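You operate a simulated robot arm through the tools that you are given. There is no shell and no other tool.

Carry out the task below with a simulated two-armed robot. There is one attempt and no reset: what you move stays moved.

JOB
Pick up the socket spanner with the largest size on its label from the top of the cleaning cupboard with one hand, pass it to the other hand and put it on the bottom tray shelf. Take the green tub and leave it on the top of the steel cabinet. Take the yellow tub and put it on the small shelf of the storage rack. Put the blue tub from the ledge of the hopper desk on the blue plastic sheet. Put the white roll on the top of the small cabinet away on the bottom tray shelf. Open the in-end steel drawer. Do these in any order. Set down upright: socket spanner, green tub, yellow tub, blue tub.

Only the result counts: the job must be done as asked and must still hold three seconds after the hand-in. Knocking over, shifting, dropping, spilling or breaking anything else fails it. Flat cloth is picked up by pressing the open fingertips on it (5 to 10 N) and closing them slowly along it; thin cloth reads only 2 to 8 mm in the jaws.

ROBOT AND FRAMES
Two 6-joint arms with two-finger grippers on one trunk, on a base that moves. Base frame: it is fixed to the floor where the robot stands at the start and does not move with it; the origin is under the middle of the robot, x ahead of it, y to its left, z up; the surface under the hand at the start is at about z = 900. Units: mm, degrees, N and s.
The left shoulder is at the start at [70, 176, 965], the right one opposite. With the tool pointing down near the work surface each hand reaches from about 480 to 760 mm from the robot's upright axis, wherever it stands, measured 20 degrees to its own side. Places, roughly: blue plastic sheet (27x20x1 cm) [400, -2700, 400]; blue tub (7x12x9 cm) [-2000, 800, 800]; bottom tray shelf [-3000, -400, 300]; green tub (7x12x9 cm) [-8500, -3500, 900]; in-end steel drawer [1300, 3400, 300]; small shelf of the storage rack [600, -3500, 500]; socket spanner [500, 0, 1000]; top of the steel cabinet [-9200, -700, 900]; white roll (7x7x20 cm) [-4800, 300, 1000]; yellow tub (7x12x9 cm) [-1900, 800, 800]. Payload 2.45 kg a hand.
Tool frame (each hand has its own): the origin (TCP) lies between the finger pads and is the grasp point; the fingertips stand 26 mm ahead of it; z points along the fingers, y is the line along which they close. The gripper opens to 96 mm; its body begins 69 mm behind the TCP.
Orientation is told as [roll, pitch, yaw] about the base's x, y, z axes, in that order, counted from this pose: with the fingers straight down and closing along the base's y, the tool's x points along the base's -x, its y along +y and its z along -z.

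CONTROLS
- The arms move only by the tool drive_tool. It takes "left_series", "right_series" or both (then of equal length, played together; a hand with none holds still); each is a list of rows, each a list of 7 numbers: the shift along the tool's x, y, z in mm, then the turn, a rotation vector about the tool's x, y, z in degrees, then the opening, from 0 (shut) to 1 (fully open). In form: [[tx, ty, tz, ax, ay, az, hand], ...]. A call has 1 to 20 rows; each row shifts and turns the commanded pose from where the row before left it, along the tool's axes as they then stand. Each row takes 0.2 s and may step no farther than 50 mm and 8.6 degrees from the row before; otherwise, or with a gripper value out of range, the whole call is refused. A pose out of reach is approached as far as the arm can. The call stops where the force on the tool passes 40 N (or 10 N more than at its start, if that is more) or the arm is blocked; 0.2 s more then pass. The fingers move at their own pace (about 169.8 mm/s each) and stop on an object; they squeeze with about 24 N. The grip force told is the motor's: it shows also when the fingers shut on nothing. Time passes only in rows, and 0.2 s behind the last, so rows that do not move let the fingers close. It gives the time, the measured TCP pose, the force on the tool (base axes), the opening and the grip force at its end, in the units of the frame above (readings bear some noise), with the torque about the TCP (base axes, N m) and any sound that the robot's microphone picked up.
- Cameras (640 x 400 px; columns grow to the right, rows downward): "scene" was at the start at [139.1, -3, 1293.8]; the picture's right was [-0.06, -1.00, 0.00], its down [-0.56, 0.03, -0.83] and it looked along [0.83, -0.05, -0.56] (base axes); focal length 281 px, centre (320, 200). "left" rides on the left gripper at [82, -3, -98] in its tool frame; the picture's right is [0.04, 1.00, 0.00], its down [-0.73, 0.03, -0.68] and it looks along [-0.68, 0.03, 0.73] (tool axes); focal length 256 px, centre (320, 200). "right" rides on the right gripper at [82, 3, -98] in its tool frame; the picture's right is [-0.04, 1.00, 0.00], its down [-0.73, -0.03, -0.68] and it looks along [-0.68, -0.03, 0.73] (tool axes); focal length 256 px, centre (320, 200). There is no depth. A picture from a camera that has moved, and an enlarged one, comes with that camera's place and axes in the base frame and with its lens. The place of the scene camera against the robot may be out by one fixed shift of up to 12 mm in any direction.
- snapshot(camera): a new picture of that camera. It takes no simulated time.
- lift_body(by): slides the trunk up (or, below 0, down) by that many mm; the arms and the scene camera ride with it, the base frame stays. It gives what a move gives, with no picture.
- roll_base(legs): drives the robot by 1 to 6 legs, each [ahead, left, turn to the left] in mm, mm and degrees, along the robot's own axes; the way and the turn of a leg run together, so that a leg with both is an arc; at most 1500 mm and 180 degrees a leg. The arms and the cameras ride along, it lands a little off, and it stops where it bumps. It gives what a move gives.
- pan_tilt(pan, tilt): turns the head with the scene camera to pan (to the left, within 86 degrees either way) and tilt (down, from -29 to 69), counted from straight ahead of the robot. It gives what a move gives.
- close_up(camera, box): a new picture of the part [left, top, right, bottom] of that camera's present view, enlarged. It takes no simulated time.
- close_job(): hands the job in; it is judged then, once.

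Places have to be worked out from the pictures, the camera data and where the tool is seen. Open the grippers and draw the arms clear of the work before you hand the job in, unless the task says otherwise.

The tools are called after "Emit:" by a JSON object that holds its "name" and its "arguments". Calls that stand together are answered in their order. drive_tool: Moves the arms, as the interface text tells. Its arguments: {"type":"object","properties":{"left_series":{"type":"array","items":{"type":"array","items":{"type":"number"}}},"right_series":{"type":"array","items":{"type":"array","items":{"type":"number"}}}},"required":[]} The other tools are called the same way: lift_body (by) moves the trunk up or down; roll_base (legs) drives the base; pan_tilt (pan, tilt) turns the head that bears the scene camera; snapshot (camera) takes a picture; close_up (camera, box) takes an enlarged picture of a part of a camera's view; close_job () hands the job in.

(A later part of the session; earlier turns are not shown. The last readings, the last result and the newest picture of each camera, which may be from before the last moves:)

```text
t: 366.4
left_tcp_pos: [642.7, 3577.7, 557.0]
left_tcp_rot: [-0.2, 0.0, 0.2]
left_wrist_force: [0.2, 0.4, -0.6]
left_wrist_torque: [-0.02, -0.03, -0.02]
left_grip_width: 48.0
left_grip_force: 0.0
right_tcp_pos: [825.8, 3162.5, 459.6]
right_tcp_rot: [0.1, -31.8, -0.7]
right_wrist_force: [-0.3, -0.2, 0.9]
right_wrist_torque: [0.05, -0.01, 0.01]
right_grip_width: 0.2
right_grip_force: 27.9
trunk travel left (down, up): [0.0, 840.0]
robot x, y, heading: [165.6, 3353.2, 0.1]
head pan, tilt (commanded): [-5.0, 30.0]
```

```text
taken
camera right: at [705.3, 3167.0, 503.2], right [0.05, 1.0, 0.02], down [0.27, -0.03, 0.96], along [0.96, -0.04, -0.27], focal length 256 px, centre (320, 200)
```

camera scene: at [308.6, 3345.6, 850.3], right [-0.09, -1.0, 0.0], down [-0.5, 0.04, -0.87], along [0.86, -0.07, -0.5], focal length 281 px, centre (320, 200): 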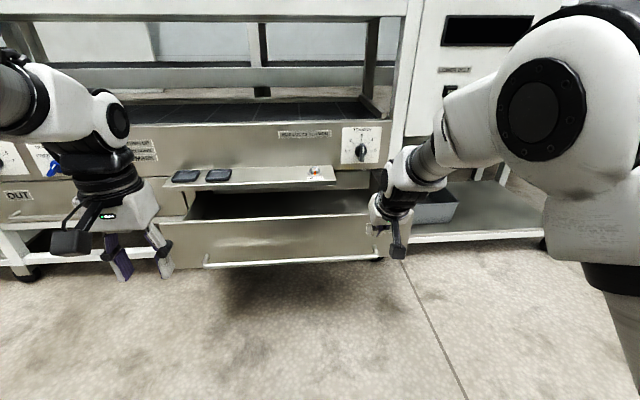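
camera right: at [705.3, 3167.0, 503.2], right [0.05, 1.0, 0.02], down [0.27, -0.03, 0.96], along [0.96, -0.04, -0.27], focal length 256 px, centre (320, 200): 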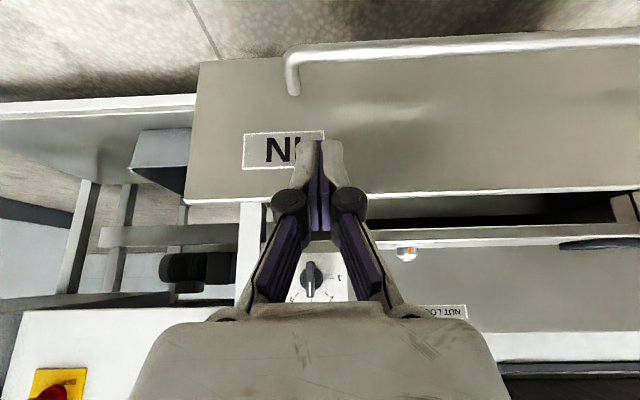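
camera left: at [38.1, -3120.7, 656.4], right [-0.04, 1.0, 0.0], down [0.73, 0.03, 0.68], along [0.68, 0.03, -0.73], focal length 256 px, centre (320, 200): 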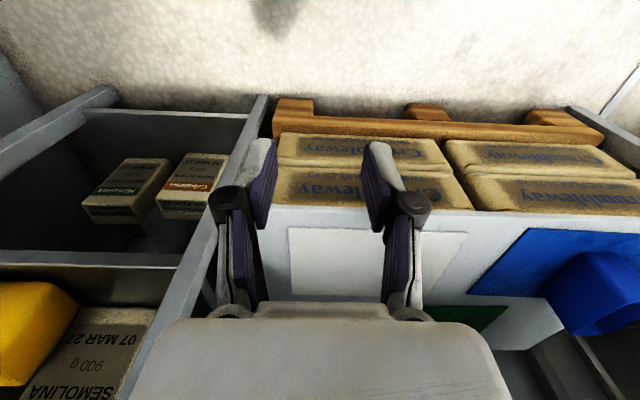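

The "IN" drawer stands fully open and nothing else moved. I back away, reset the right hand to its tucked pose, raise the trunk and turn round toward the far side of the hall.

Emit:
{"name": "roll_base", "arguments": {"legs": [[-400, 0, 0]]}}

Emit:
{"name": "drive_tool", "arguments": {"right_series": [[0, 0, 0, 0, 8, 0, 0.5], [0, 0, 0, 0, 8, 0, 0.5], [0, 0, 0, 0, 8, 0, 0.5], [0, 0, 0, 0, 7.8, 0, 0.5], [35, -10, -20, 0, 0, 0, 0.5], [35, -10, -20, 0, 0, 0, 0.5], [35, -10, -20, 0, 0, 0, 0.5], [0, 0, 0, 0, 0, 0, 0.5]]}}

Emit:
{"name": "lift_body", "arguments": {"by": 400}}

Emit:
{"name": "roll_base", "arguments": {"legs": [[0, 0, 180]]}}

Emit:
{"name": "pan_tilt", "arguments": {"pan": 10, "tilt": 12}}

Emit:
{"name": "snapshot", "arguments": {"camera": "scene"}}

```text
t: 368.9
left_tcp_pos: [250.9, 3578.6, 557.1]
left_tcp_rot: [0.0, 0.1, 0.8]
left_wrist_force: [0.5, -0.5, 0.4]
left_wrist_torque: [-0.02, 0.03, 0.0]
left_grip_width: 48.0
left_grip_force: 0.1
right_tcp_pos: [437.4, 3166.1, 461.2]
right_tcp_rot: [0.1, -31.7, -0.3]
right_wrist_force: [-0.8, 0.0, 0.0]
right_wrist_torque: [-0.01, -0.03, -0.02]
right_grip_width: 0.1
right_grip_force: 28.3
trunk travel left (down, up): [0.0, 840.0]
robot x, y, heading: [-220.4, 3346.7, 0.6]
head pan, tilt (commanded): [-5.0, 30.0]
```

```text
t: 370.6
left_tcp_pos: [249.9, 3578.2, 556.0]
left_tcp_rot: [-0.1, 0.0, 0.7]
left_wrist_force: [-0.1, -0.2, 0.1]
left_wrist_torque: [-0.02, -0.04, 0.04]
left_grip_width: 48.0
left_grip_force: 0.1
right_tcp_pos: [330.4, 3137.1, 520.7]
right_tcp_rot: [0.1, 0.1, -0.2]
right_wrist_force: [0.6, 0.1, -0.3]
right_wrist_torque: [-0.02, 0.0, 0.02]
right_grip_width: 48.2
right_grip_force: 0.2
trunk travel left (down, up): [0.0, 840.0]
robot x, y, heading: [-223.3, 3345.5, 0.3]
head pan, tilt (commanded): [-5.0, 30.0]
```

```text
t: 374.5
left_tcp_pos: [250.6, 3578.7, 955.4]
left_tcp_rot: [-0.1, 0.1, 0.7]
left_wrist_force: [0.1, 0.5, 0.3]
left_wrist_torque: [0.04, -0.02, -0.01]
left_grip_width: 47.9
left_grip_force: 0.1
right_tcp_pos: [332.8, 3135.7, 922.0]
right_tcp_rot: [0.1, 0.0, -0.2]
right_wrist_force: [0.4, -0.4, -0.5]
right_wrist_torque: [-0.01, -0.03, -0.01]
right_grip_width: 48.1
right_grip_force: 0.1
trunk travel left (down, up): [-400.0, 440.0]
robot x, y, heading: [-225.3, 3351.0, 0.4]
head pan, tilt (commanded): [-5.0, 30.0]
```

```text
t: 382.2
left_tcp_pos: [-702.2, 3134.3, 954.7]
left_tcp_rot: [-0.1, 0.1, 178.9]
left_wrist_force: [-0.7, 0.1, -0.1]
left_wrist_torque: [-0.03, -0.02, 0.02]
left_grip_width: 47.9
left_grip_force: 0.0
right_tcp_pos: [-769.7, 3578.5, 920.9]
right_tcp_rot: [0.1, 0.0, 178.1]
right_wrist_force: [-0.1, -1.0, 0.5]
right_wrist_torque: [0.02, -0.01, 0.02]
right_grip_width: 48.3
right_grip_force: 0.1
trunk travel left (down, up): [-400.0, 440.0]
robot x, y, heading: [-224.4, 3347.9, 179.0]
head pan, tilt (commanded): [-5.0, 30.0]
```

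```text
t: 383.0
left_tcp_pos: [-700.9, 3133.9, 955.5]
left_tcp_rot: [-0.1, 0.2, 178.9]
left_wrist_force: [0.0, -0.3, -0.1]
left_wrist_torque: [-0.01, 0.01, -0.01]
left_grip_width: 48.1
left_grip_force: 0.0
right_tcp_pos: [-770.0, 3578.6, 920.6]
right_tcp_rot: [0.1, 0.0, 178.1]
right_wrist_force: [-0.7, 0.1, -0.2]
right_wrist_torque: [-0.01, -0.01, 0.02]
right_grip_width: 48.2
right_grip_force: 0.1
trunk travel left (down, up): [-400.0, 440.0]
robot x, y, heading: [-226.6, 3351.2, 178.6]
head pan, tilt (commanded): [10.0, 12.0]
```

```text
taken
camera scene: at [-364.3, 3338.2, 1279.3], right [-0.15, 0.99, 0.0], down [0.21, 0.03, -0.98], along [-0.97, -0.15, -0.21], focal length 281 px, centre (320, 200)
```

scene: 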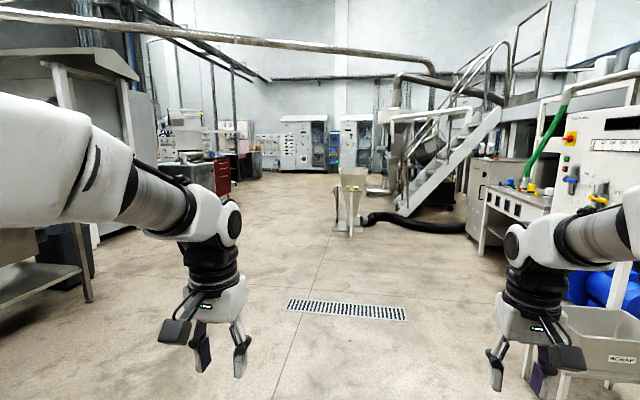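

Open floor lies ahead. I drive diagonally forward-left to about (−2900, 2000) and look toward the white roll's cabinet.

Emit:
{"name": "roll_base", "arguments": {"legs": [[1330, 680, 1.4], [1330, 680, 0]]}}

Emit:
{"name": "pan_tilt", "arguments": {"pan": 30, "tilt": 12}}

Emit:
{"name": "snapshot", "arguments": {"camera": "scene"}}

Emit:
{"name": "pan_tilt", "arguments": {"pan": -10, "tilt": 12}}

Emit:
{"name": "snapshot", "arguments": {"camera": "scene"}}

```text
t: 397.5
left_tcp_pos: [-3374.7, 1731.8, 955.3]
left_tcp_rot: [-0.2, 0.1, -178.9]
left_wrist_force: [-0.3, -0.4, -0.3]
left_wrist_torque: [0.01, 0.0, -0.02]
left_grip_width: 48.0
left_grip_force: 0.1
right_tcp_pos: [-3459.8, 2173.4, 920.6]
right_tcp_rot: [0.2, 0.1, -179.8]
right_wrist_force: [-0.2, 0.0, -0.7]
right_wrist_torque: [0.0, 0.01, 0.01]
right_grip_width: 48.0
right_grip_force: 0.1
trunk travel left (down, up): [-400.0, 440.0]
robot x, y, heading: [-2902.3, 1965.0, -179.2]
head pan, tilt (commanded): [10.0, 12.0]
```

```text
t: 398.3
left_tcp_pos: [-3374.2, 1730.9, 954.6]
left_tcp_rot: [-0.2, 0.0, -178.9]
left_wrist_force: [0.0, 0.0, 0.6]
left_wrist_torque: [-0.01, -0.02, 0.01]
left_grip_width: 48.1
left_grip_force: 0.1
right_tcp_pos: [-3459.7, 2173.2, 919.4]
right_tcp_rot: [0.1, -0.1, -179.7]
right_wrist_force: [-0.8, -0.5, -0.3]
right_wrist_torque: [-0.01, -0.01, 0.01]
right_grip_width: 48.0
right_grip_force: 0.0
trunk travel left (down, up): [-400.0, 440.0]
robot x, y, heading: [-2905.0, 1966.5, -179.1]
head pan, tilt (commanded): [30.0, 12.0]
```

```text
taken
camera scene: at [-3033.1, 1917.2, 1279.4], right [-0.51, 0.86, 0.0], down [0.18, 0.11, -0.98], along [-0.84, -0.5, -0.21], focal length 281 px, centre (320, 200)
```

scene: 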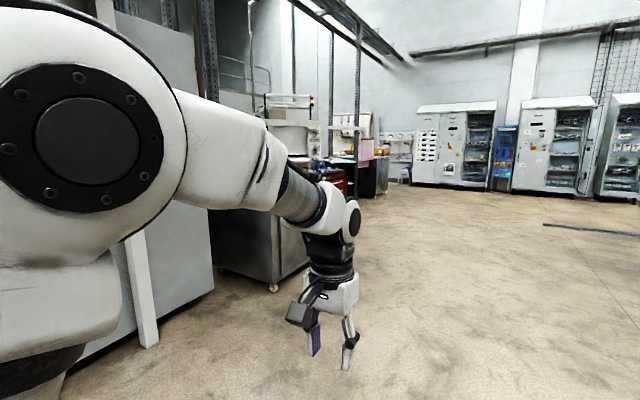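

```text
t: 399.4
left_tcp_pos: [-3374.3, 1730.5, 954.5]
left_tcp_rot: [-0.1, 0.1, -178.9]
left_wrist_force: [-0.2, 0.0, 0.6]
left_wrist_torque: [0.0, 0.03, 0.04]
left_grip_width: 48.1
left_grip_force: 0.0
right_tcp_pos: [-3459.9, 2173.7, 921.2]
right_tcp_rot: [0.2, 0.0, -179.7]
right_wrist_force: [-0.1, 0.2, 0.3]
right_wrist_torque: [-0.01, 0.01, 0.0]
right_grip_width: 48.1
right_grip_force: 0.0
trunk travel left (down, up): [-400.0, 440.0]
robot x, y, heading: [-2905.0, 1964.7, -179.1]
head pan, tilt (commanded): [-10.0, 12.0]
```

```text
taken
camera scene: at [-3045.1, 1979.7, 1279.4], right [0.16, 0.99, 0.0], down [0.21, -0.03, -0.98], along [-0.97, 0.15, -0.21], focal length 281 px, centre (320, 200)
```

scene: 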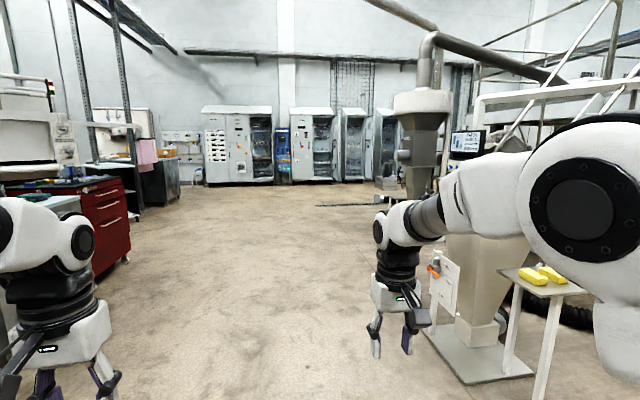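

I zoom toward the place where the white roll should be, beyond the rack's back panel.

Emit:
{"name": "pan_tilt", "arguments": {"pan": 30, "tilt": 12}}

Emit:
{"name": "close_up", "arguments": {"camera": "scene", "box": [200, 70, 420, 300]}}

```text
t: 400.5
left_tcp_pos: [-3374.6, 1731.8, 954.7]
left_tcp_rot: [0.0, 0.1, -178.9]
left_wrist_force: [-0.2, -1.2, 0.2]
left_wrist_torque: [-0.02, -0.03, 0.02]
left_grip_width: 47.9
left_grip_force: 0.0
right_tcp_pos: [-3459.8, 2174.4, 922.0]
right_tcp_rot: [0.1, 0.0, -179.8]
right_wrist_force: [0.1, -0.3, -0.9]
right_wrist_torque: [0.01, -0.03, 0.06]
right_grip_width: 47.9
right_grip_force: 0.2
trunk travel left (down, up): [-400.0, 440.0]
robot x, y, heading: [-2906.6, 1961.8, -179.0]
head pan, tilt (commanded): [30.0, 12.0]
```

```text
1.74 times, centred on (310, 185) of scene
camera zoom: at [-3033.1, 1917.2, 1279.4], right [-0.51, 0.86, 0.0], down [0.18, 0.11, -0.98], along [-0.84, -0.5, -0.21], focal length 488 px, centre (337, 226)
```

zoom: 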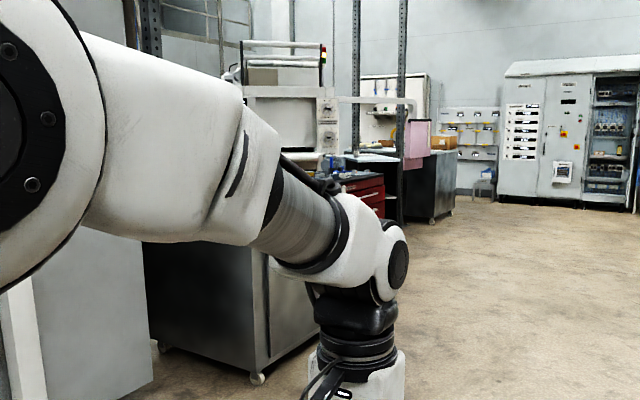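

A wheeled cabinet stands with its corner near (−4774, 414), which fits the small cabinet. I drive closer and turn toward it to see its top.

Emit:
{"name": "roll_base", "arguments": {"legs": [[1050, 350, 0], [0, 0, 60]]}}

Emit:
{"name": "pan_tilt", "arguments": {"pan": 0, "tilt": 20}}

Emit:
{"name": "snapshot", "arguments": {"camera": "scene"}}

```text
t: 408.8
left_tcp_pos: [-3953.2, 1058.0, 956.6]
left_tcp_rot: [-0.1, 0.1, -116.3]
left_wrist_force: [-0.7, -0.2, 0.0]
left_wrist_torque: [-0.01, -0.01, -0.03]
left_grip_width: 48.0
left_grip_force: 0.0
right_tcp_pos: [-4385.4, 1186.0, 919.7]
right_tcp_rot: [0.1, 0.0, -117.2]
right_wrist_force: [0.3, 0.4, -0.3]
right_wrist_torque: [0.01, 0.02, -0.01]
right_grip_width: 47.7
right_grip_force: 0.0
trunk travel left (down, up): [-400.0, 440.0]
robot x, y, heading: [-3946.4, 1584.4, -116.5]
head pan, tilt (commanded): [30.0, 12.0]
```

```text
t: 409.8
left_tcp_pos: [-3952.9, 1057.8, 956.2]
left_tcp_rot: [-0.1, 0.1, -116.2]
left_wrist_force: [1.3, 0.0, 0.2]
left_wrist_torque: [0.01, -0.01, -0.01]
left_grip_width: 48.0
left_grip_force: 0.0
right_tcp_pos: [-4384.4, 1186.2, 921.4]
right_tcp_rot: [0.1, 0.0, -117.3]
right_wrist_force: [-0.4, 0.2, 0.3]
right_wrist_torque: [0.02, 0.01, 0.0]
right_grip_width: 48.2
right_grip_force: 0.0
trunk travel left (down, up): [-400.0, 440.0]
robot x, y, heading: [-3942.3, 1584.2, -116.4]
head pan, tilt (commanded): [0.0, 20.0]
```

```text
taken
camera scene: at [-4006.4, 1456.2, 1266.4], right [-0.9, 0.45, 0.0], down [0.15, 0.31, -0.94], along [-0.42, -0.84, -0.34], focal length 281 px, centre (320, 200)
```

scene: 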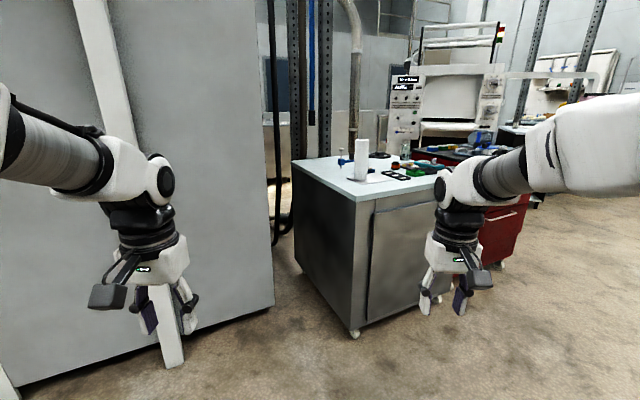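

There is the white roll, standing near the +x/+y corner of the cabinet's top. I zoom in to see its neighbours.

Emit:
{"name": "close_up", "arguments": {"camera": "scene", "box": [290, 120, 450, 220]}}

```text
4.00 times, centred on (370, 170) of scene
camera zoom: at [-4006.4, 1456.2, 1266.4], right [-0.9, 0.45, 0.0], down [0.15, 0.31, -0.94], along [-0.42, -0.84, -0.34], focal length 1123 px, centre (120, 320)
```

zoom: 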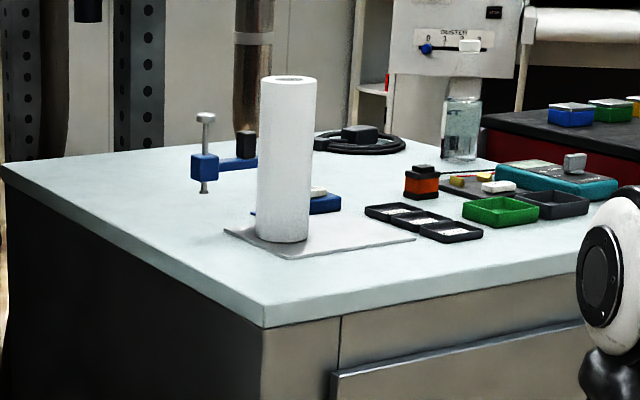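

The roll stands on a thin mat near the corner, with small items behind and to the right of it but none beside it. I raise the trunk, bring the right hand forward and pitch it 50°, then drive up on this same line, which already has the roll about 210 mm to my right.

Emit:
{"name": "lift_body", "arguments": {"by": 100}}

Emit:
{"name": "drive_tool", "arguments": {"right_series": [[-38, 0, 0, 0, 0, 0, 1], [-38, 0, 0, 0, 0, 0, 1], [-38, 0, 0, 0, 0, 0, 1], [-36, 0, 0, 0, 0, 0, 1], [0, 0, 0, 0, -8.3, 0, 1], [0, 0, 0, 0, -8.3, 0, 1], [0, 0, 0, 0, -8.3, 0, 1], [0, 0, 0, 0, -8.3, 0, 1], [0, 0, 0, 0, -8.4, 0, 1], [0, 0, 0, 0, -8.4, 0, 1], [0, 0, 0, 0, 0, 0, 1]]}}

Emit:
{"name": "roll_base", "arguments": {"legs": [[480, 0, 0]]}}

Emit:
{"name": "snapshot", "arguments": {"camera": "right"}}

Emit:
{"name": "pan_tilt", "arguments": {"pan": -8, "tilt": 25}}

Emit:
{"name": "snapshot", "arguments": {"camera": "scene"}}

```text
t: 411.1
left_tcp_pos: [-3953.8, 1056.4, 1055.1]
left_tcp_rot: [-0.1, 0.1, -116.3]
left_wrist_force: [0.2, -0.2, -0.2]
left_wrist_torque: [0.0, 0.0, 0.01]
left_grip_width: 48.1
left_grip_force: 0.1
right_tcp_pos: [-4384.8, 1186.7, 1020.9]
right_tcp_rot: [0.1, 0.1, -117.1]
right_wrist_force: [-1.6, 0.0, -0.6]
right_wrist_torque: [0.0, 0.02, -0.02]
right_grip_width: 47.8
right_grip_force: 0.0
trunk travel left (down, up): [-500.0, 340.0]
robot x, y, heading: [-3939.2, 1581.0, -116.2]
head pan, tilt (commanded): [0.0, 20.0]
```

```text
t: 413.5
left_tcp_pos: [-3952.8, 1057.5, 1056.2]
left_tcp_rot: [-0.2, 0.1, -116.4]
left_wrist_force: [0.4, -0.2, -0.4]
left_wrist_torque: [0.02, 0.01, -0.03]
left_grip_width: 48.1
left_grip_force: 0.0
right_tcp_pos: [-4453.0, 1051.7, 1021.2]
right_tcp_rot: [0.1, -50.1, -117.2]
right_wrist_force: [-0.2, -0.3, 0.1]
right_wrist_torque: [-0.03, 0.0, 0.0]
right_grip_width: 96.0
right_grip_force: 0.0
trunk travel left (down, up): [-500.0, 340.0]
robot x, y, heading: [-3945.2, 1586.7, -116.6]
head pan, tilt (commanded): [0.0, 20.0]
```

```text
t: 416.4
left_tcp_pos: [-4171.8, 629.6, 1055.8]
left_tcp_rot: [-0.1, 0.0, -116.6]
left_wrist_force: [0.7, -0.1, -0.5]
left_wrist_torque: [0.0, 0.03, 0.02]
left_grip_width: 48.1
left_grip_force: 0.0
right_tcp_pos: [-4672.7, 626.5, 1021.8]
right_tcp_rot: [0.1, -50.0, -117.7]
right_wrist_force: [0.0, 0.4, -0.2]
right_wrist_torque: [0.0, -0.01, 0.0]
right_grip_width: 95.9
right_grip_force: 0.0
trunk travel left (down, up): [-500.0, 340.0]
robot x, y, heading: [-4160.9, 1152.7, -116.7]
head pan, tilt (commanded): [0.0, 20.0]
```

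```text
taken
camera right: at [-4609.8, 737.9, 1023.8], right [0.87, -0.49, 0.03], down [-0.01, 0.06, 1.0], along [-0.49, -0.87, 0.05], focal length 256 px, centre (320, 200)
```

right: 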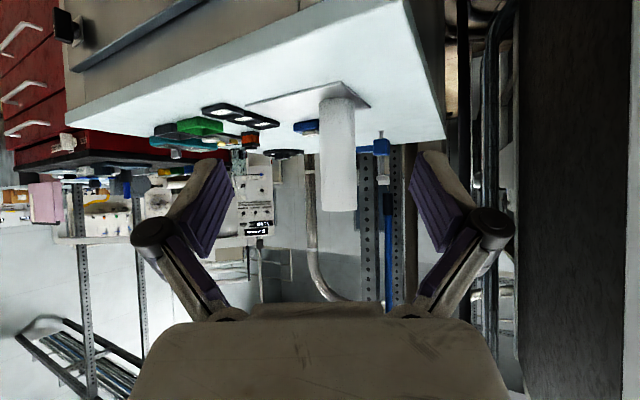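

```text
t: 417.1
left_tcp_pos: [-4170.3, 628.4, 1055.4]
left_tcp_rot: [-0.1, 0.0, -116.7]
left_wrist_force: [-0.8, -0.1, -0.6]
left_wrist_torque: [0.02, -0.02, 0.01]
left_grip_width: 47.9
left_grip_force: 0.1
right_tcp_pos: [-4671.7, 626.5, 1021.8]
right_tcp_rot: [0.1, -50.1, -117.8]
right_wrist_force: [0.0, -0.3, -1.1]
right_wrist_torque: [0.04, 0.0, 0.0]
right_grip_width: 95.9
right_grip_force: 0.0
trunk travel left (down, up): [-500.0, 340.0]
robot x, y, heading: [-4158.0, 1156.2, -116.7]
head pan, tilt (commanded): [-8.0, 25.0]
```

```text
taken
camera scene: at [-4232.8, 1036.0, 1358.3], right [-0.82, 0.57, 0.0], down [0.24, 0.35, -0.91], along [-0.52, -0.74, -0.42], focal length 281 px, centre (320, 200)
```

scene: 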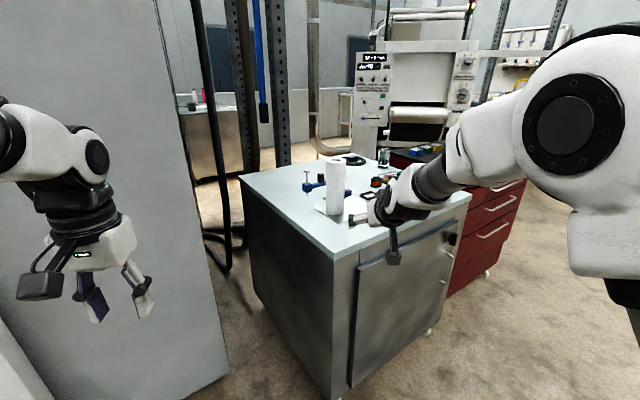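

The roll's centre is about (−4812, 311), standing from z ≈ 866 to 1067, some 23 mm left of my approach line. I move the base 240 mm forward and 23 mm left and re-measure.

Emit:
{"name": "roll_base", "arguments": {"legs": [[225, 23, 0]]}}

Emit:
{"name": "snapshot", "arguments": {"camera": "right"}}

Emit:
{"name": "close_up", "arguments": {"camera": "scene", "box": [240, 120, 460, 280]}}

```text
t: 418.8
left_tcp_pos: [-4255.1, 416.6, 1055.5]
left_tcp_rot: [-0.1, 0.1, -116.8]
left_wrist_force: [0.1, 1.0, -1.1]
left_wrist_torque: [0.02, 0.02, 0.01]
left_grip_width: 48.0
left_grip_force: 0.0
right_tcp_pos: [-4755.6, 414.8, 1022.1]
right_tcp_rot: [0.2, -50.1, -117.8]
right_wrist_force: [0.1, 0.6, -1.0]
right_wrist_torque: [-0.02, 0.0, 0.04]
right_grip_width: 95.9
right_grip_force: 0.0
trunk travel left (down, up): [-500.0, 340.0]
robot x, y, heading: [-4239.2, 941.8, -116.8]
head pan, tilt (commanded): [-8.0, 25.0]
```

```text
taken
camera right: at [-4693.2, 525.8, 1023.9], right [0.87, -0.49, 0.03], down [0.0, 0.06, 1.0], along [-0.49, -0.87, 0.05], focal length 256 px, centre (320, 200)
```

right: 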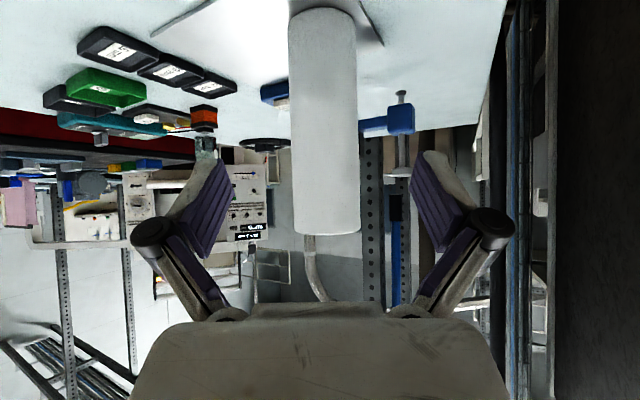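

```text
2.50 times, centred on (350, 200) of scene
camera zoom: at [-4315.6, 822.7, 1358.3], right [-0.82, 0.57, 0.0], down [0.24, 0.35, -0.91], along [-0.52, -0.74, -0.42], focal length 702 px, centre (245, 200)
```

zoom: 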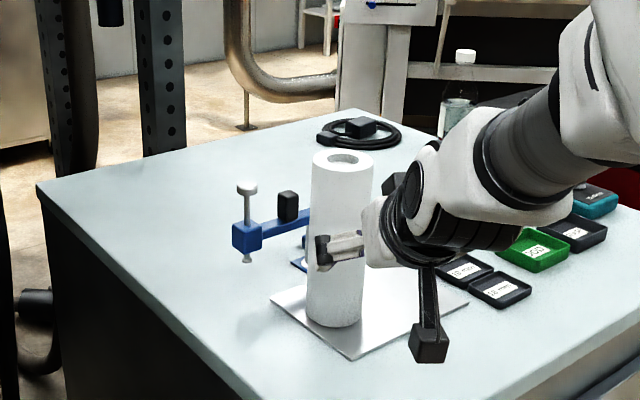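

The roll's centre is about 136 mm ahead of the TCP and centred within 2 mm. I roll forward 80 mm, check, then the last 40 mm.

Emit:
{"name": "roll_base", "arguments": {"legs": [[80, 0, 0]]}}

Emit:
{"name": "snapshot", "arguments": {"camera": "right"}}

```text
t: 419.8
left_tcp_pos: [-4291.5, 344.2, 1055.9]
left_tcp_rot: [-0.2, 0.1, -116.7]
left_wrist_force: [0.4, -0.3, -0.3]
left_wrist_torque: [0.04, -0.01, 0.01]
left_grip_width: 48.2
left_grip_force: 0.1
right_tcp_pos: [-4792.0, 342.3, 1021.6]
right_tcp_rot: [0.1, -49.9, -117.8]
right_wrist_force: [0.7, -0.5, -1.2]
right_wrist_torque: [-0.01, 0.01, -0.03]
right_grip_width: 96.2
right_grip_force: 0.1
trunk travel left (down, up): [-500.0, 340.0]
robot x, y, heading: [-4277.8, 867.9, -117.2]
head pan, tilt (commanded): [-8.0, 25.0]
```

```text
taken
camera right: at [-4729.6, 453.7, 1023.3], right [0.87, -0.49, 0.03], down [-0.01, 0.06, 1.0], along [-0.49, -0.87, 0.05], focal length 256 px, centre (320, 200)
```

right: 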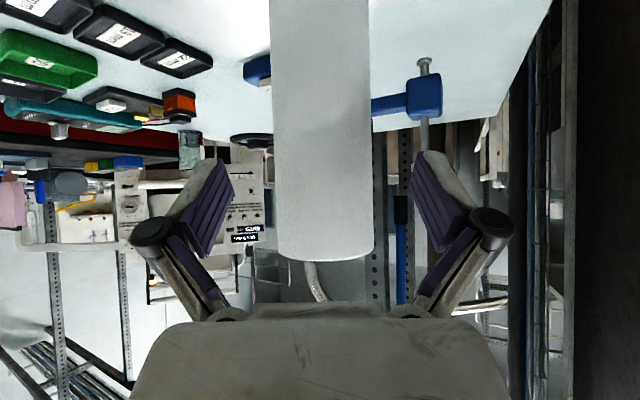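

The roll is centred and about 54 mm ahead of the TCP. I advance the last 40 mm and close on it.

Emit:
{"name": "roll_base", "arguments": {"legs": [[40, 0, 0]]}}

Emit:
{"name": "snapshot", "arguments": {"camera": "right"}}

Emit:
{"name": "drive_tool", "arguments": {"right_series": [[0, 0, 0, 0, 0, 0, 0.8], [0, 0, 0, 0, 0, 0, 0.5], [0, 0, 0, 0, 0, 0, 0], [0, 0, 0, 0, 0, 0, 0], [0, 0, 0, 0, 0, 0, 0]]}}

Emit:
{"name": "snapshot", "arguments": {"camera": "right"}}

```text
t: 420.7
left_tcp_pos: [-4307.7, 311.2, 1055.5]
left_tcp_rot: [-0.1, 0.0, -116.6]
left_wrist_force: [0.6, 0.9, 0.4]
left_wrist_torque: [0.06, 0.03, 0.02]
left_grip_width: 47.8
left_grip_force: 0.0
right_tcp_pos: [-4809.1, 308.5, 1022.4]
right_tcp_rot: [0.1, -50.0, -117.8]
right_wrist_force: [-0.3, -0.6, -0.3]
right_wrist_torque: [0.03, 0.02, -0.02]
right_grip_width: 95.9
right_grip_force: 0.2
trunk travel left (down, up): [-500.0, 340.0]
robot x, y, heading: [-4293.8, 836.9, -116.7]
head pan, tilt (commanded): [-8.0, 25.0]
```

```text
taken
camera right: at [-4746.3, 420.5, 1024.5], right [0.87, -0.49, 0.03], down [0.0, 0.06, 1.0], along [-0.49, -0.87, 0.05], focal length 256 px, centre (320, 200)
```

right: 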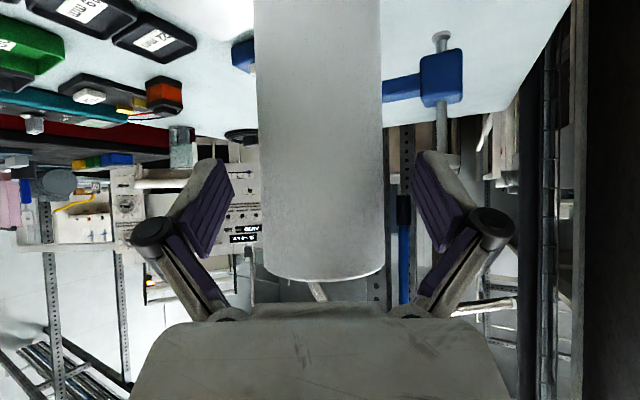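

```text
t: 421.9
left_tcp_pos: [-4308.2, 311.4, 1055.8]
left_tcp_rot: [-0.1, 0.2, -116.8]
left_wrist_force: [0.9, -0.1, -0.4]
left_wrist_torque: [0.0, 0.02, 0.0]
left_grip_width: 48.1
left_grip_force: 0.1
right_tcp_pos: [-4808.9, 310.0, 1022.9]
right_tcp_rot: [0.1, -49.9, -117.8]
right_wrist_force: [-0.8, -1.0, 2.5]
right_wrist_torque: [-0.14, 0.26, 0.01]
right_grip_width: 67.7
right_grip_force: 23.9
trunk travel left (down, up): [-500.0, 340.0]
robot x, y, heading: [-4295.5, 837.3, -116.7]
head pan, tilt (commanded): [-8.0, 25.0]
```

```text
taken
camera right: at [-4746.6, 419.9, 1024.3], right [0.87, -0.49, 0.03], down [0.0, 0.06, 1.0], along [-0.49, -0.87, 0.05], focal length 256 px, centre (320, 200)
```

right: 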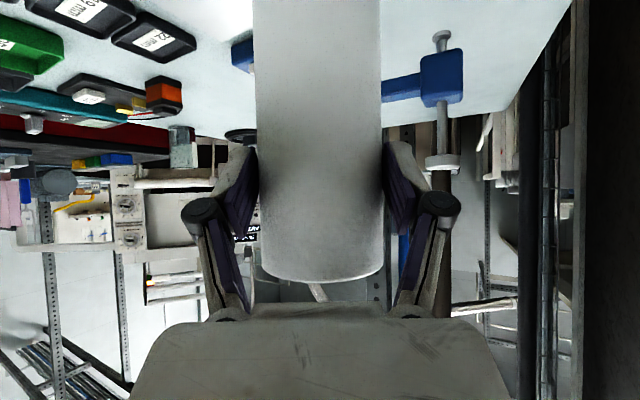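

The roll is held at 67.7 mm. I lift it with the trunk and check that it hangs straight.

Emit:
{"name": "lift_body", "arguments": {"by": 70}}

Emit:
{"name": "snapshot", "arguments": {"camera": "right"}}

Emit:
{"name": "close_up", "arguments": {"camera": "scene", "box": [240, 120, 460, 280]}}

```text
t: 423.0
left_tcp_pos: [-4309.4, 310.7, 1125.5]
left_tcp_rot: [-0.1, 0.1, -116.7]
left_wrist_force: [0.3, -0.5, -0.5]
left_wrist_torque: [-0.02, -0.01, 0.0]
left_grip_width: 47.8
left_grip_force: 0.1
right_tcp_pos: [-4809.1, 308.6, 1090.5]
right_tcp_rot: [0.1, -49.9, -117.8]
right_wrist_force: [0.4, 0.1, -4.9]
right_wrist_torque: [0.07, -0.03, 0.04]
right_grip_width: 67.5
right_grip_force: 23.8
trunk travel left (down, up): [-570.0, 270.0]
robot x, y, heading: [-4292.4, 831.8, -117.0]
head pan, tilt (commanded): [-8.0, 25.0]
```

```text
taken
camera right: at [-4747.1, 419.4, 1093.4], right [0.87, -0.49, 0.03], down [-0.01, 0.06, 1.0], along [-0.49, -0.87, 0.05], focal length 256 px, centre (320, 200)
```

right: 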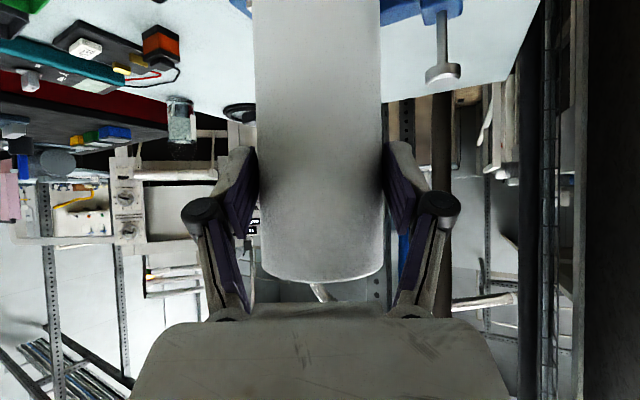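

```text
2.50 times, centred on (350, 200) of scene
camera zoom: at [-4369.9, 716.5, 1428.1], right [-0.82, 0.57, 0.0], down [0.24, 0.35, -0.91], along [-0.52, -0.74, -0.42], focal length 702 px, centre (245, 200)
```

zoom: 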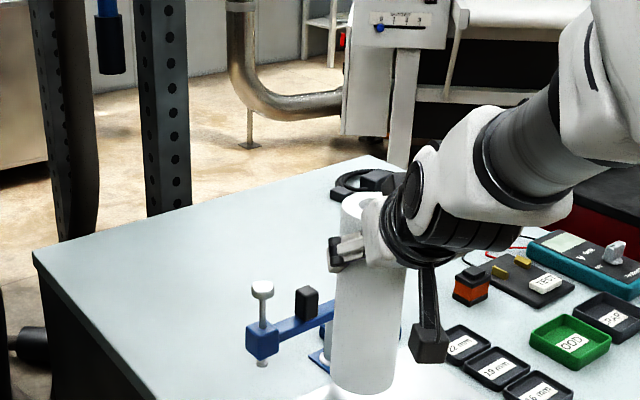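

The roll hangs straight in the right hand (about 5 N). I take the roomy way round to the tray shelf rather than the narrow gap: back off, turn to +x, and go along y ≈ 2000.

Emit:
{"name": "roll_base", "arguments": {"legs": [[-450, 0, 0], [0, 0, 117], [1100, 780, 0], [1350, 0, 0], [1350, 0, 0]]}}

Emit:
{"name": "pan_tilt", "arguments": {"pan": -45, "tilt": 15}}

Emit:
{"name": "snapshot", "arguments": {"camera": "scene"}}

Emit:
{"name": "snapshot", "arguments": {"camera": "right"}}

```text
t: 449.6
left_tcp_pos: [166.9, 2226.0, 1125.8]
left_tcp_rot: [-0.1, 0.1, -0.5]
left_wrist_force: [0.3, 0.0, -0.5]
left_wrist_torque: [0.0, -0.02, 0.01]
left_grip_width: 48.1
left_grip_force: 0.1
right_tcp_pos: [388.9, 1776.8, 1091.3]
right_tcp_rot: [0.1, -49.9, -1.7]
right_wrist_force: [0.9, 0.1, -4.4]
right_wrist_torque: [-0.02, 0.06, 0.01]
right_grip_width: 67.4
right_grip_force: 23.7
trunk travel left (down, up): [-570.0, 270.0]
robot x, y, heading: [-312.3, 2006.4, -0.8]
head pan, tilt (commanded): [-8.0, 25.0]
```

```text
t: 450.6
left_tcp_pos: [167.0, 2225.8, 1125.5]
left_tcp_rot: [-0.2, 0.1, -0.8]
left_wrist_force: [-0.4, 0.9, 0.9]
left_wrist_torque: [0.02, 0.02, 0.01]
left_grip_width: 48.0
left_grip_force: 0.0
right_tcp_pos: [389.5, 1776.3, 1090.4]
right_tcp_rot: [0.1, -49.9, -1.7]
right_wrist_force: [-0.6, 0.5, -5.6]
right_wrist_torque: [0.0, 0.08, 0.03]
right_grip_width: 67.5
right_grip_force: 24.2
trunk travel left (down, up): [-570.0, 270.0]
robot x, y, heading: [-312.1, 2007.5, -0.7]
head pan, tilt (commanded): [-45.0, 15.0]
```

```text
taken
camera scene: at [-194.6, 1941.8, 1444.4], right [-0.72, -0.7, 0.0], down [-0.18, 0.19, -0.97], along [0.67, -0.69, -0.26], focal length 281 px, centre (320, 200)
```

scene: 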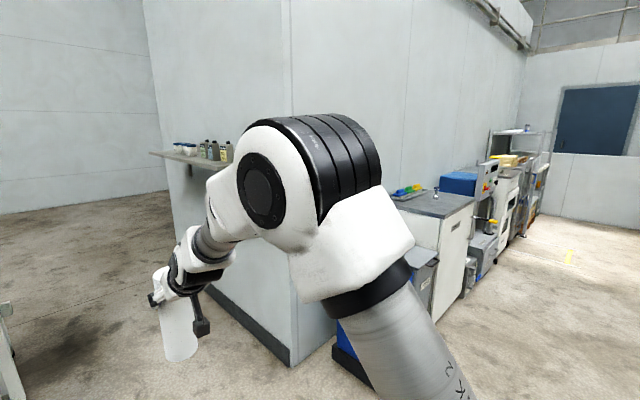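

```text
taken
camera right: at [261.4, 1783.0, 1093.4], right [0.05, 1.0, 0.03], down [-0.05, -0.03, 1.0], along [1.0, -0.05, 0.05], focal length 256 px, centre (320, 200)
```

right: 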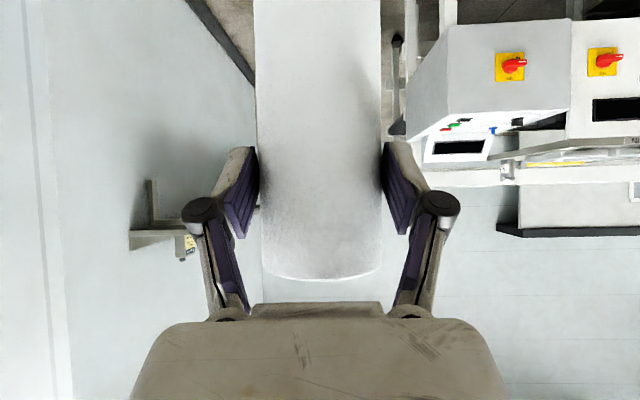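

The way is clear. I turn right, drive down past the hopper desk, turn to face −x and come up to the tray rack.

Emit:
{"name": "roll_base", "arguments": {"legs": [[0, 0, -89.3], [1180, 0, 0], [1150, 0, 0], [0, 0, -90], [800, 0, 0], [750, 0, 0]]}}

Emit:
{"name": "lift_body", "arguments": {"by": -400}}

Emit:
{"name": "pan_tilt", "arguments": {"pan": -8, "tilt": 20}}

Emit:
{"name": "snapshot", "arguments": {"camera": "scene"}}

Emit:
{"name": "snapshot", "arguments": {"camera": "right"}}

```text
t: 477.4
left_tcp_pos: [-2388.2, -595.9, 1125.0]
left_tcp_rot: [-0.1, 0.1, -179.9]
left_wrist_force: [0.3, 0.0, 0.1]
left_wrist_torque: [0.04, 0.04, 0.02]
left_grip_width: 48.0
left_grip_force: 0.1
right_tcp_pos: [-2615.5, -149.8, 1091.4]
right_tcp_rot: [0.2, -49.9, 179.0]
right_wrist_force: [0.1, 0.6, -6.0]
right_wrist_torque: [0.03, -0.09, 0.03]
right_grip_width: 67.2
right_grip_force: 24.1
trunk travel left (down, up): [-570.0, 270.0]
robot x, y, heading: [-1915.8, -371.7, 180.1]
head pan, tilt (commanded): [-45.0, 15.0]
```

```text
t: 481.2
left_tcp_pos: [-2386.5, -595.2, 725.7]
left_tcp_rot: [0.0, 0.0, -179.8]
left_wrist_force: [0.5, -0.2, 0.3]
left_wrist_torque: [-0.01, -0.02, -0.01]
left_grip_width: 48.1
left_grip_force: 0.0
right_tcp_pos: [-2614.0, -151.2, 691.2]
right_tcp_rot: [0.2, -49.8, 179.0]
right_wrist_force: [0.8, -0.1, -5.5]
right_wrist_torque: [0.02, -0.11, 0.01]
right_grip_width: 67.2
right_grip_force: 24.1
trunk travel left (down, up): [-170.0, 670.0]
robot x, y, heading: [-1911.8, -370.8, 180.0]
head pan, tilt (commanded): [-45.0, 15.0]
```

```text
t: 482.2
left_tcp_pos: [-2388.7, -596.0, 725.8]
left_tcp_rot: [-0.1, 0.1, -179.8]
left_wrist_force: [-0.8, -0.1, 0.4]
left_wrist_torque: [0.0, 0.0, -0.02]
left_grip_width: 48.1
left_grip_force: 0.1
right_tcp_pos: [-2615.0, -150.8, 690.9]
right_tcp_rot: [0.0, -49.9, 179.1]
right_wrist_force: [0.3, -0.3, -4.8]
right_wrist_torque: [0.03, -0.11, -0.04]
right_grip_width: 67.5
right_grip_force: 23.5
trunk travel left (down, up): [-170.0, 670.0]
robot x, y, heading: [-1912.2, -369.4, 179.9]
head pan, tilt (commanded): [-8.0, 20.0]
```

```text
taken
camera scene: at [-2055.5, -356.2, 1036.3], right [0.14, 0.99, 0.0], down [0.34, -0.05, -0.94], along [-0.93, 0.13, -0.34], focal length 281 px, centre (320, 200)
```

scene: 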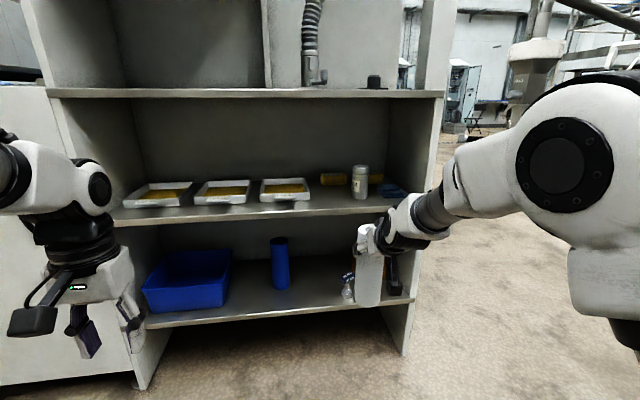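

```text
taken
camera right: at [-2487.7, -156.1, 693.4], right [-0.04, -1.0, 0.03], down [0.05, 0.03, 1.0], along [-1.0, 0.04, 0.05], focal length 256 px, centre (320, 200)
```

right: 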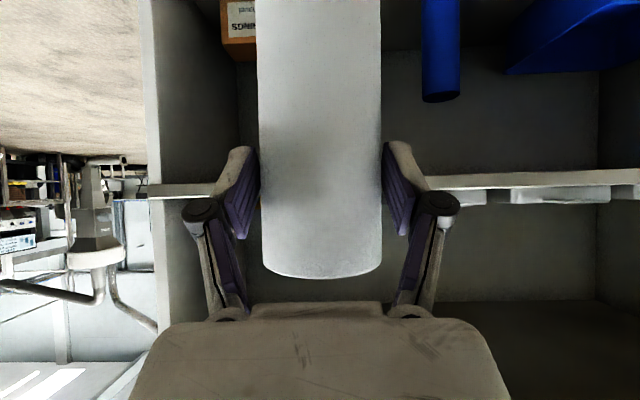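

The spanner is still standing on the shelf. I lower the trunk fully, extend the right hand 60 mm for reach, and line up to the left of the spanner (y ≈ −250) before going in.

Emit:
{"name": "lift_body", "arguments": {"by": -170}}

Emit:
{"name": "drive_tool", "arguments": {"right_series": [[-19.3, 0, 23, 0, 0, 0, 0], [-19.3, 0, 23, 0, 0, 0, 0], [0, 0, 0, 0, 0, 0, 0]]}}

Emit:
{"name": "roll_base", "arguments": {"legs": [[0, 100, 0], [140, 0, 0]]}}

Emit:
{"name": "snapshot", "arguments": {"camera": "scene"}}

Emit:
{"name": "snapshot", "arguments": {"camera": "right"}}

```text
t: 484.2
left_tcp_pos: [-2387.6, -597.1, 555.1]
left_tcp_rot: [-0.1, 0.1, -179.8]
left_wrist_force: [0.0, -0.5, 0.5]
left_wrist_torque: [0.01, 0.0, 0.01]
left_grip_width: 48.3
left_grip_force: 0.0
right_tcp_pos: [-2615.7, -150.7, 520.0]
right_tcp_rot: [0.1, -50.0, 179.1]
right_wrist_force: [-0.3, 0.1, -6.1]
right_wrist_torque: [0.01, -0.13, 0.0]
right_grip_width: 67.1
right_grip_force: 24.2
trunk travel left (down, up): [0.0, 840.0]
robot x, y, heading: [-1916.3, -373.7, 179.9]
head pan, tilt (commanded): [-8.0, 20.0]
```

```text
t: 485.0
left_tcp_pos: [-2388.3, -597.7, 556.2]
left_tcp_rot: [-0.1, 0.1, -179.8]
left_wrist_force: [-1.0, 0.2, 0.8]
left_wrist_torque: [0.03, -0.01, -0.01]
left_grip_width: 48.0
left_grip_force: 0.1
right_tcp_pos: [-2674.9, -149.1, 521.9]
right_tcp_rot: [0.3, -50.0, 179.0]
right_wrist_force: [-0.2, 0.2, -5.9]
right_wrist_torque: [-0.04, -0.08, -0.01]
right_grip_width: 67.1
right_grip_force: 24.0
trunk travel left (down, up): [0.0, 840.0]
robot x, y, heading: [-1911.9, -371.7, 179.7]
head pan, tilt (commanded): [-8.0, 20.0]
```

```text
t: 487.1
left_tcp_pos: [-2529.1, -697.4, 555.3]
left_tcp_rot: [-0.1, 0.1, -179.7]
left_wrist_force: [0.4, -0.7, -0.2]
left_wrist_torque: [0.02, 0.01, -0.03]
left_grip_width: 48.2
left_grip_force: 0.0
right_tcp_pos: [-2816.8, -250.2, 522.5]
right_tcp_rot: [0.1, -49.8, 179.1]
right_wrist_force: [-0.8, 0.4, -5.5]
right_wrist_torque: [0.01, -0.11, -0.03]
right_grip_width: 67.1
right_grip_force: 24.0
trunk travel left (down, up): [0.0, 840.0]
robot x, y, heading: [-2051.8, -472.2, -179.9]
head pan, tilt (commanded): [-8.0, 20.0]
```

```text
taken
camera scene: at [-2196.7, -456.7, 866.2], right [0.14, 0.99, 0.0], down [0.34, -0.05, -0.94], along [-0.93, 0.13, -0.34], focal length 281 px, centre (320, 200)
```

scene: 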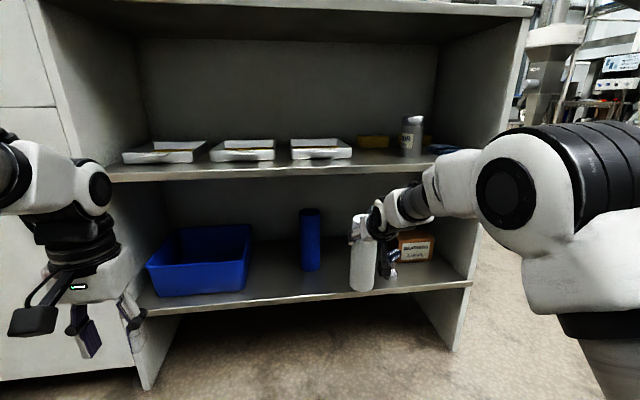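

```text
taken
camera right: at [-2689.8, -256.2, 524.1], right [-0.04, -1.0, 0.03], down [0.05, 0.03, 1.0], along [-1.0, 0.04, 0.05], focal length 256 px, centre (320, 200)
```

right: 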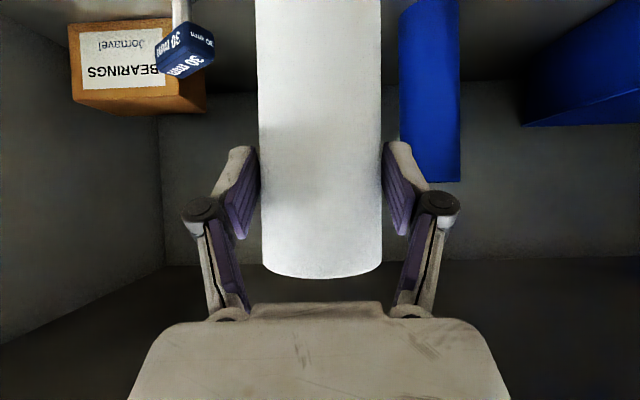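

The spanner is about 90 mm to the right of the roll and the blue cylinder well to the left and deeper. I roll in the last 102 mm and then lower.

Emit:
{"name": "roll_base", "arguments": {"legs": [[100, 0, 0]]}}

Emit:
{"name": "snapshot", "arguments": {"camera": "scene"}}

Emit:
{"name": "snapshot", "arguments": {"camera": "right"}}

Emit:
{"name": "snapshot", "arguments": {"camera": "left"}}

```text
t: 488.2
left_tcp_pos: [-2628.8, -695.1, 555.3]
left_tcp_rot: [-0.1, 0.1, -179.8]
left_wrist_force: [-0.1, 0.2, 0.3]
left_wrist_torque: [0.0, -0.02, 0.04]
left_grip_width: 48.0
left_grip_force: 0.0
right_tcp_pos: [-2915.9, -249.4, 520.9]
right_tcp_rot: [0.0, -49.9, 179.1]
right_wrist_force: [-0.6, -0.3, -5.4]
right_wrist_torque: [-0.02, -0.12, -0.05]
right_grip_width: 67.2
right_grip_force: 24.0
trunk travel left (down, up): [0.0, 840.0]
robot x, y, heading: [-2155.2, -470.1, 180.0]
head pan, tilt (commanded): [-8.0, 20.0]
```

```text
taken
camera scene: at [-2295.8, -456.3, 866.2], right [0.14, 0.99, 0.0], down [0.34, -0.05, -0.94], along [-0.93, 0.13, -0.34], focal length 281 px, centre (320, 200)
```

scene: 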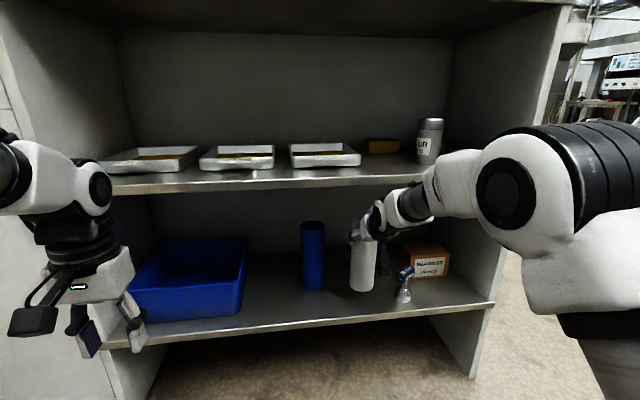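

```text
taken
camera right: at [-2788.3, -254.5, 523.9], right [-0.04, -1.0, 0.03], down [0.05, 0.03, 1.0], along [-1.0, 0.04, 0.05], focal length 256 px, centre (320, 200)
```

right: 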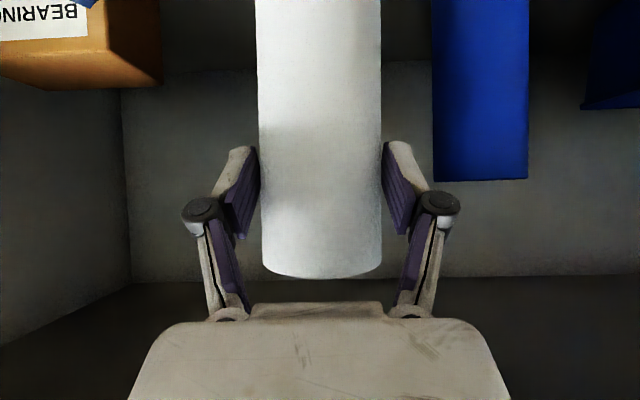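

```text
taken
camera left: at [-2547.3, -691.6, 656.1], right [0.04, -1.0, 0.0], down [-0.73, -0.03, 0.68], along [-0.68, -0.03, -0.74], focal length 256 px, centre (320, 200)
```

left: 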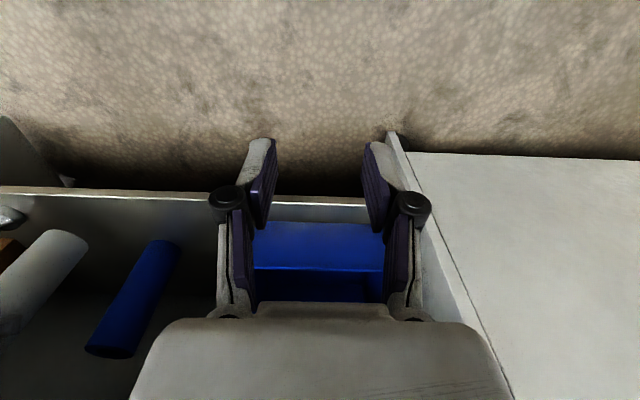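

The roll's foot will land about 24 mm inside the edge. I lower it 34 mm with the arm, then in small steps to contact.

Emit:
{"name": "drive_tool", "arguments": {"right_series": [[13, 0, 10.9, 0, 0, 0, 0], [13, 0, 10.9, 0, 0, 0, 0], [0, 0, 0, 0, 0, 0, 0]]}}

Emit:
{"name": "drive_tool", "arguments": {"right_series": [[2.3, 0, 1.93, 0, 0, 0, 0], [0, 0, 0, 0, 0, 0, 0]]}}

Emit:
{"name": "close_up", "arguments": {"camera": "scene", "box": [280, 180, 460, 330]}}

```text
t: 489.0
left_tcp_pos: [-2628.1, -696.2, 556.2]
left_tcp_rot: [-0.1, 0.1, -179.8]
left_wrist_force: [0.5, 0.8, -0.3]
left_wrist_torque: [0.0, -0.04, 0.0]
left_grip_width: 48.0
left_grip_force: 0.0
right_tcp_pos: [-2915.0, -248.8, 486.9]
right_tcp_rot: [0.1, -49.7, 179.0]
right_wrist_force: [0.5, 0.2, -5.3]
right_wrist_torque: [0.0, -0.09, -0.02]
right_grip_width: 67.2
right_grip_force: 24.2
trunk travel left (down, up): [0.0, 840.0]
robot x, y, heading: [-2150.9, -473.4, 179.9]
head pan, tilt (commanded): [-8.0, 20.0]
```

```text
t: 489.6
left_tcp_pos: [-2628.0, -695.8, 555.3]
left_tcp_rot: [-0.1, 0.1, -179.8]
left_wrist_force: [-1.0, 0.2, 0.2]
left_wrist_torque: [-0.01, -0.03, -0.01]
left_grip_width: 48.2
left_grip_force: 0.1
right_tcp_pos: [-2916.6, -249.1, 483.9]
right_tcp_rot: [0.2, -49.9, 179.1]
right_wrist_force: [0.1, -0.6, -5.3]
right_wrist_torque: [0.02, -0.13, 0.01]
right_grip_width: 67.1
right_grip_force: 24.2
trunk travel left (down, up): [0.0, 840.0]
robot x, y, heading: [-2152.3, -471.3, 180.1]
head pan, tilt (commanded): [-8.0, 20.0]
```

```text
2.67 times, centred on (370, 255) of scene
camera zoom: at [-2295.7, -456.4, 866.3], right [0.14, 0.99, 0.0], down [0.34, -0.05, -0.94], along [-0.93, 0.13, -0.34], focal length 748 px, centre (187, 53)
```

zoom: 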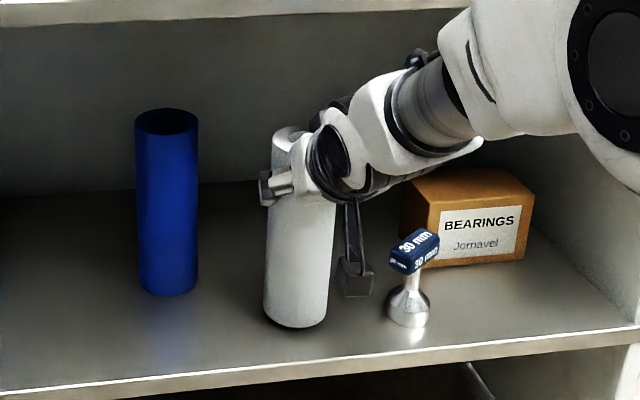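

The roll is nearly down and well clear of the spanner. I continue in 3 mm steps until contact.

Emit:
{"name": "drive_tool", "arguments": {"right_series": [[2.3, 0, 1.93, 0, 0, 0, 0], [0, 0, 0, 0, 0, 0, 0]]}}

Emit:
{"name": "drive_tool", "arguments": {"right_series": [[2.3, 0, 1.93, 0, 0, 0, 0], [0, 0, 0, 0, 0, 0, 0]]}}

Emit:
{"name": "drive_tool", "arguments": {"right_series": [[1.5, 0, 1.3, 0, 0, 0, 0], [0, 0, 0, 0, 0, 0, 0]]}}

```text
t: 490.2
left_tcp_pos: [-2629.5, -696.4, 555.2]
left_tcp_rot: [-0.2, 0.2, -179.9]
left_wrist_force: [-0.8, 0.7, -0.7]
left_wrist_torque: [-0.04, -0.01, 0.01]
left_grip_width: 47.9
left_grip_force: 0.1
right_tcp_pos: [-2916.9, -248.5, 481.9]
right_tcp_rot: [0.1, -50.0, 179.1]
right_wrist_force: [-0.4, 1.2, -5.2]
right_wrist_torque: [0.04, -0.12, 0.01]
right_grip_width: 67.4
right_grip_force: 24.0
trunk travel left (down, up): [0.0, 840.0]
robot x, y, heading: [-2149.6, -475.6, 179.9]
head pan, tilt (commanded): [-8.0, 20.0]
```

```text
t: 490.8
left_tcp_pos: [-2627.0, -695.1, 554.9]
left_tcp_rot: [-0.2, 0.0, -179.8]
left_wrist_force: [0.3, 0.1, -0.7]
left_wrist_torque: [-0.02, -0.01, -0.01]
left_grip_width: 47.9
left_grip_force: 0.1
right_tcp_pos: [-2916.0, -248.8, 478.0]
right_tcp_rot: [0.1, -49.8, 179.1]
right_wrist_force: [-0.8, -0.4, -5.2]
right_wrist_torque: [0.01, -0.13, -0.01]
right_grip_width: 66.9
right_grip_force: 23.8
trunk travel left (down, up): [0.0, 840.0]
robot x, y, heading: [-2152.1, -472.7, 179.9]
head pan, tilt (commanded): [-8.0, 20.0]
```

```text
t: 491.4
left_tcp_pos: [-2628.1, -695.5, 555.7]
left_tcp_rot: [-0.1, 0.1, -179.8]
left_wrist_force: [0.4, -0.2, -0.7]
left_wrist_torque: [-0.04, -0.01, 0.01]
left_grip_width: 47.8
left_grip_force: 0.0
right_tcp_pos: [-2915.2, -250.3, 477.9]
right_tcp_rot: [0.1, -50.0, 179.1]
right_wrist_force: [-0.2, -0.5, 0.9]
right_wrist_torque: [0.08, 0.04, 0.04]
right_grip_width: 67.1
right_grip_force: 24.1
trunk travel left (down, up): [0.0, 840.0]
robot x, y, heading: [-2154.5, -469.1, 180.0]
head pan, tilt (commanded): [-8.0, 20.0]
```

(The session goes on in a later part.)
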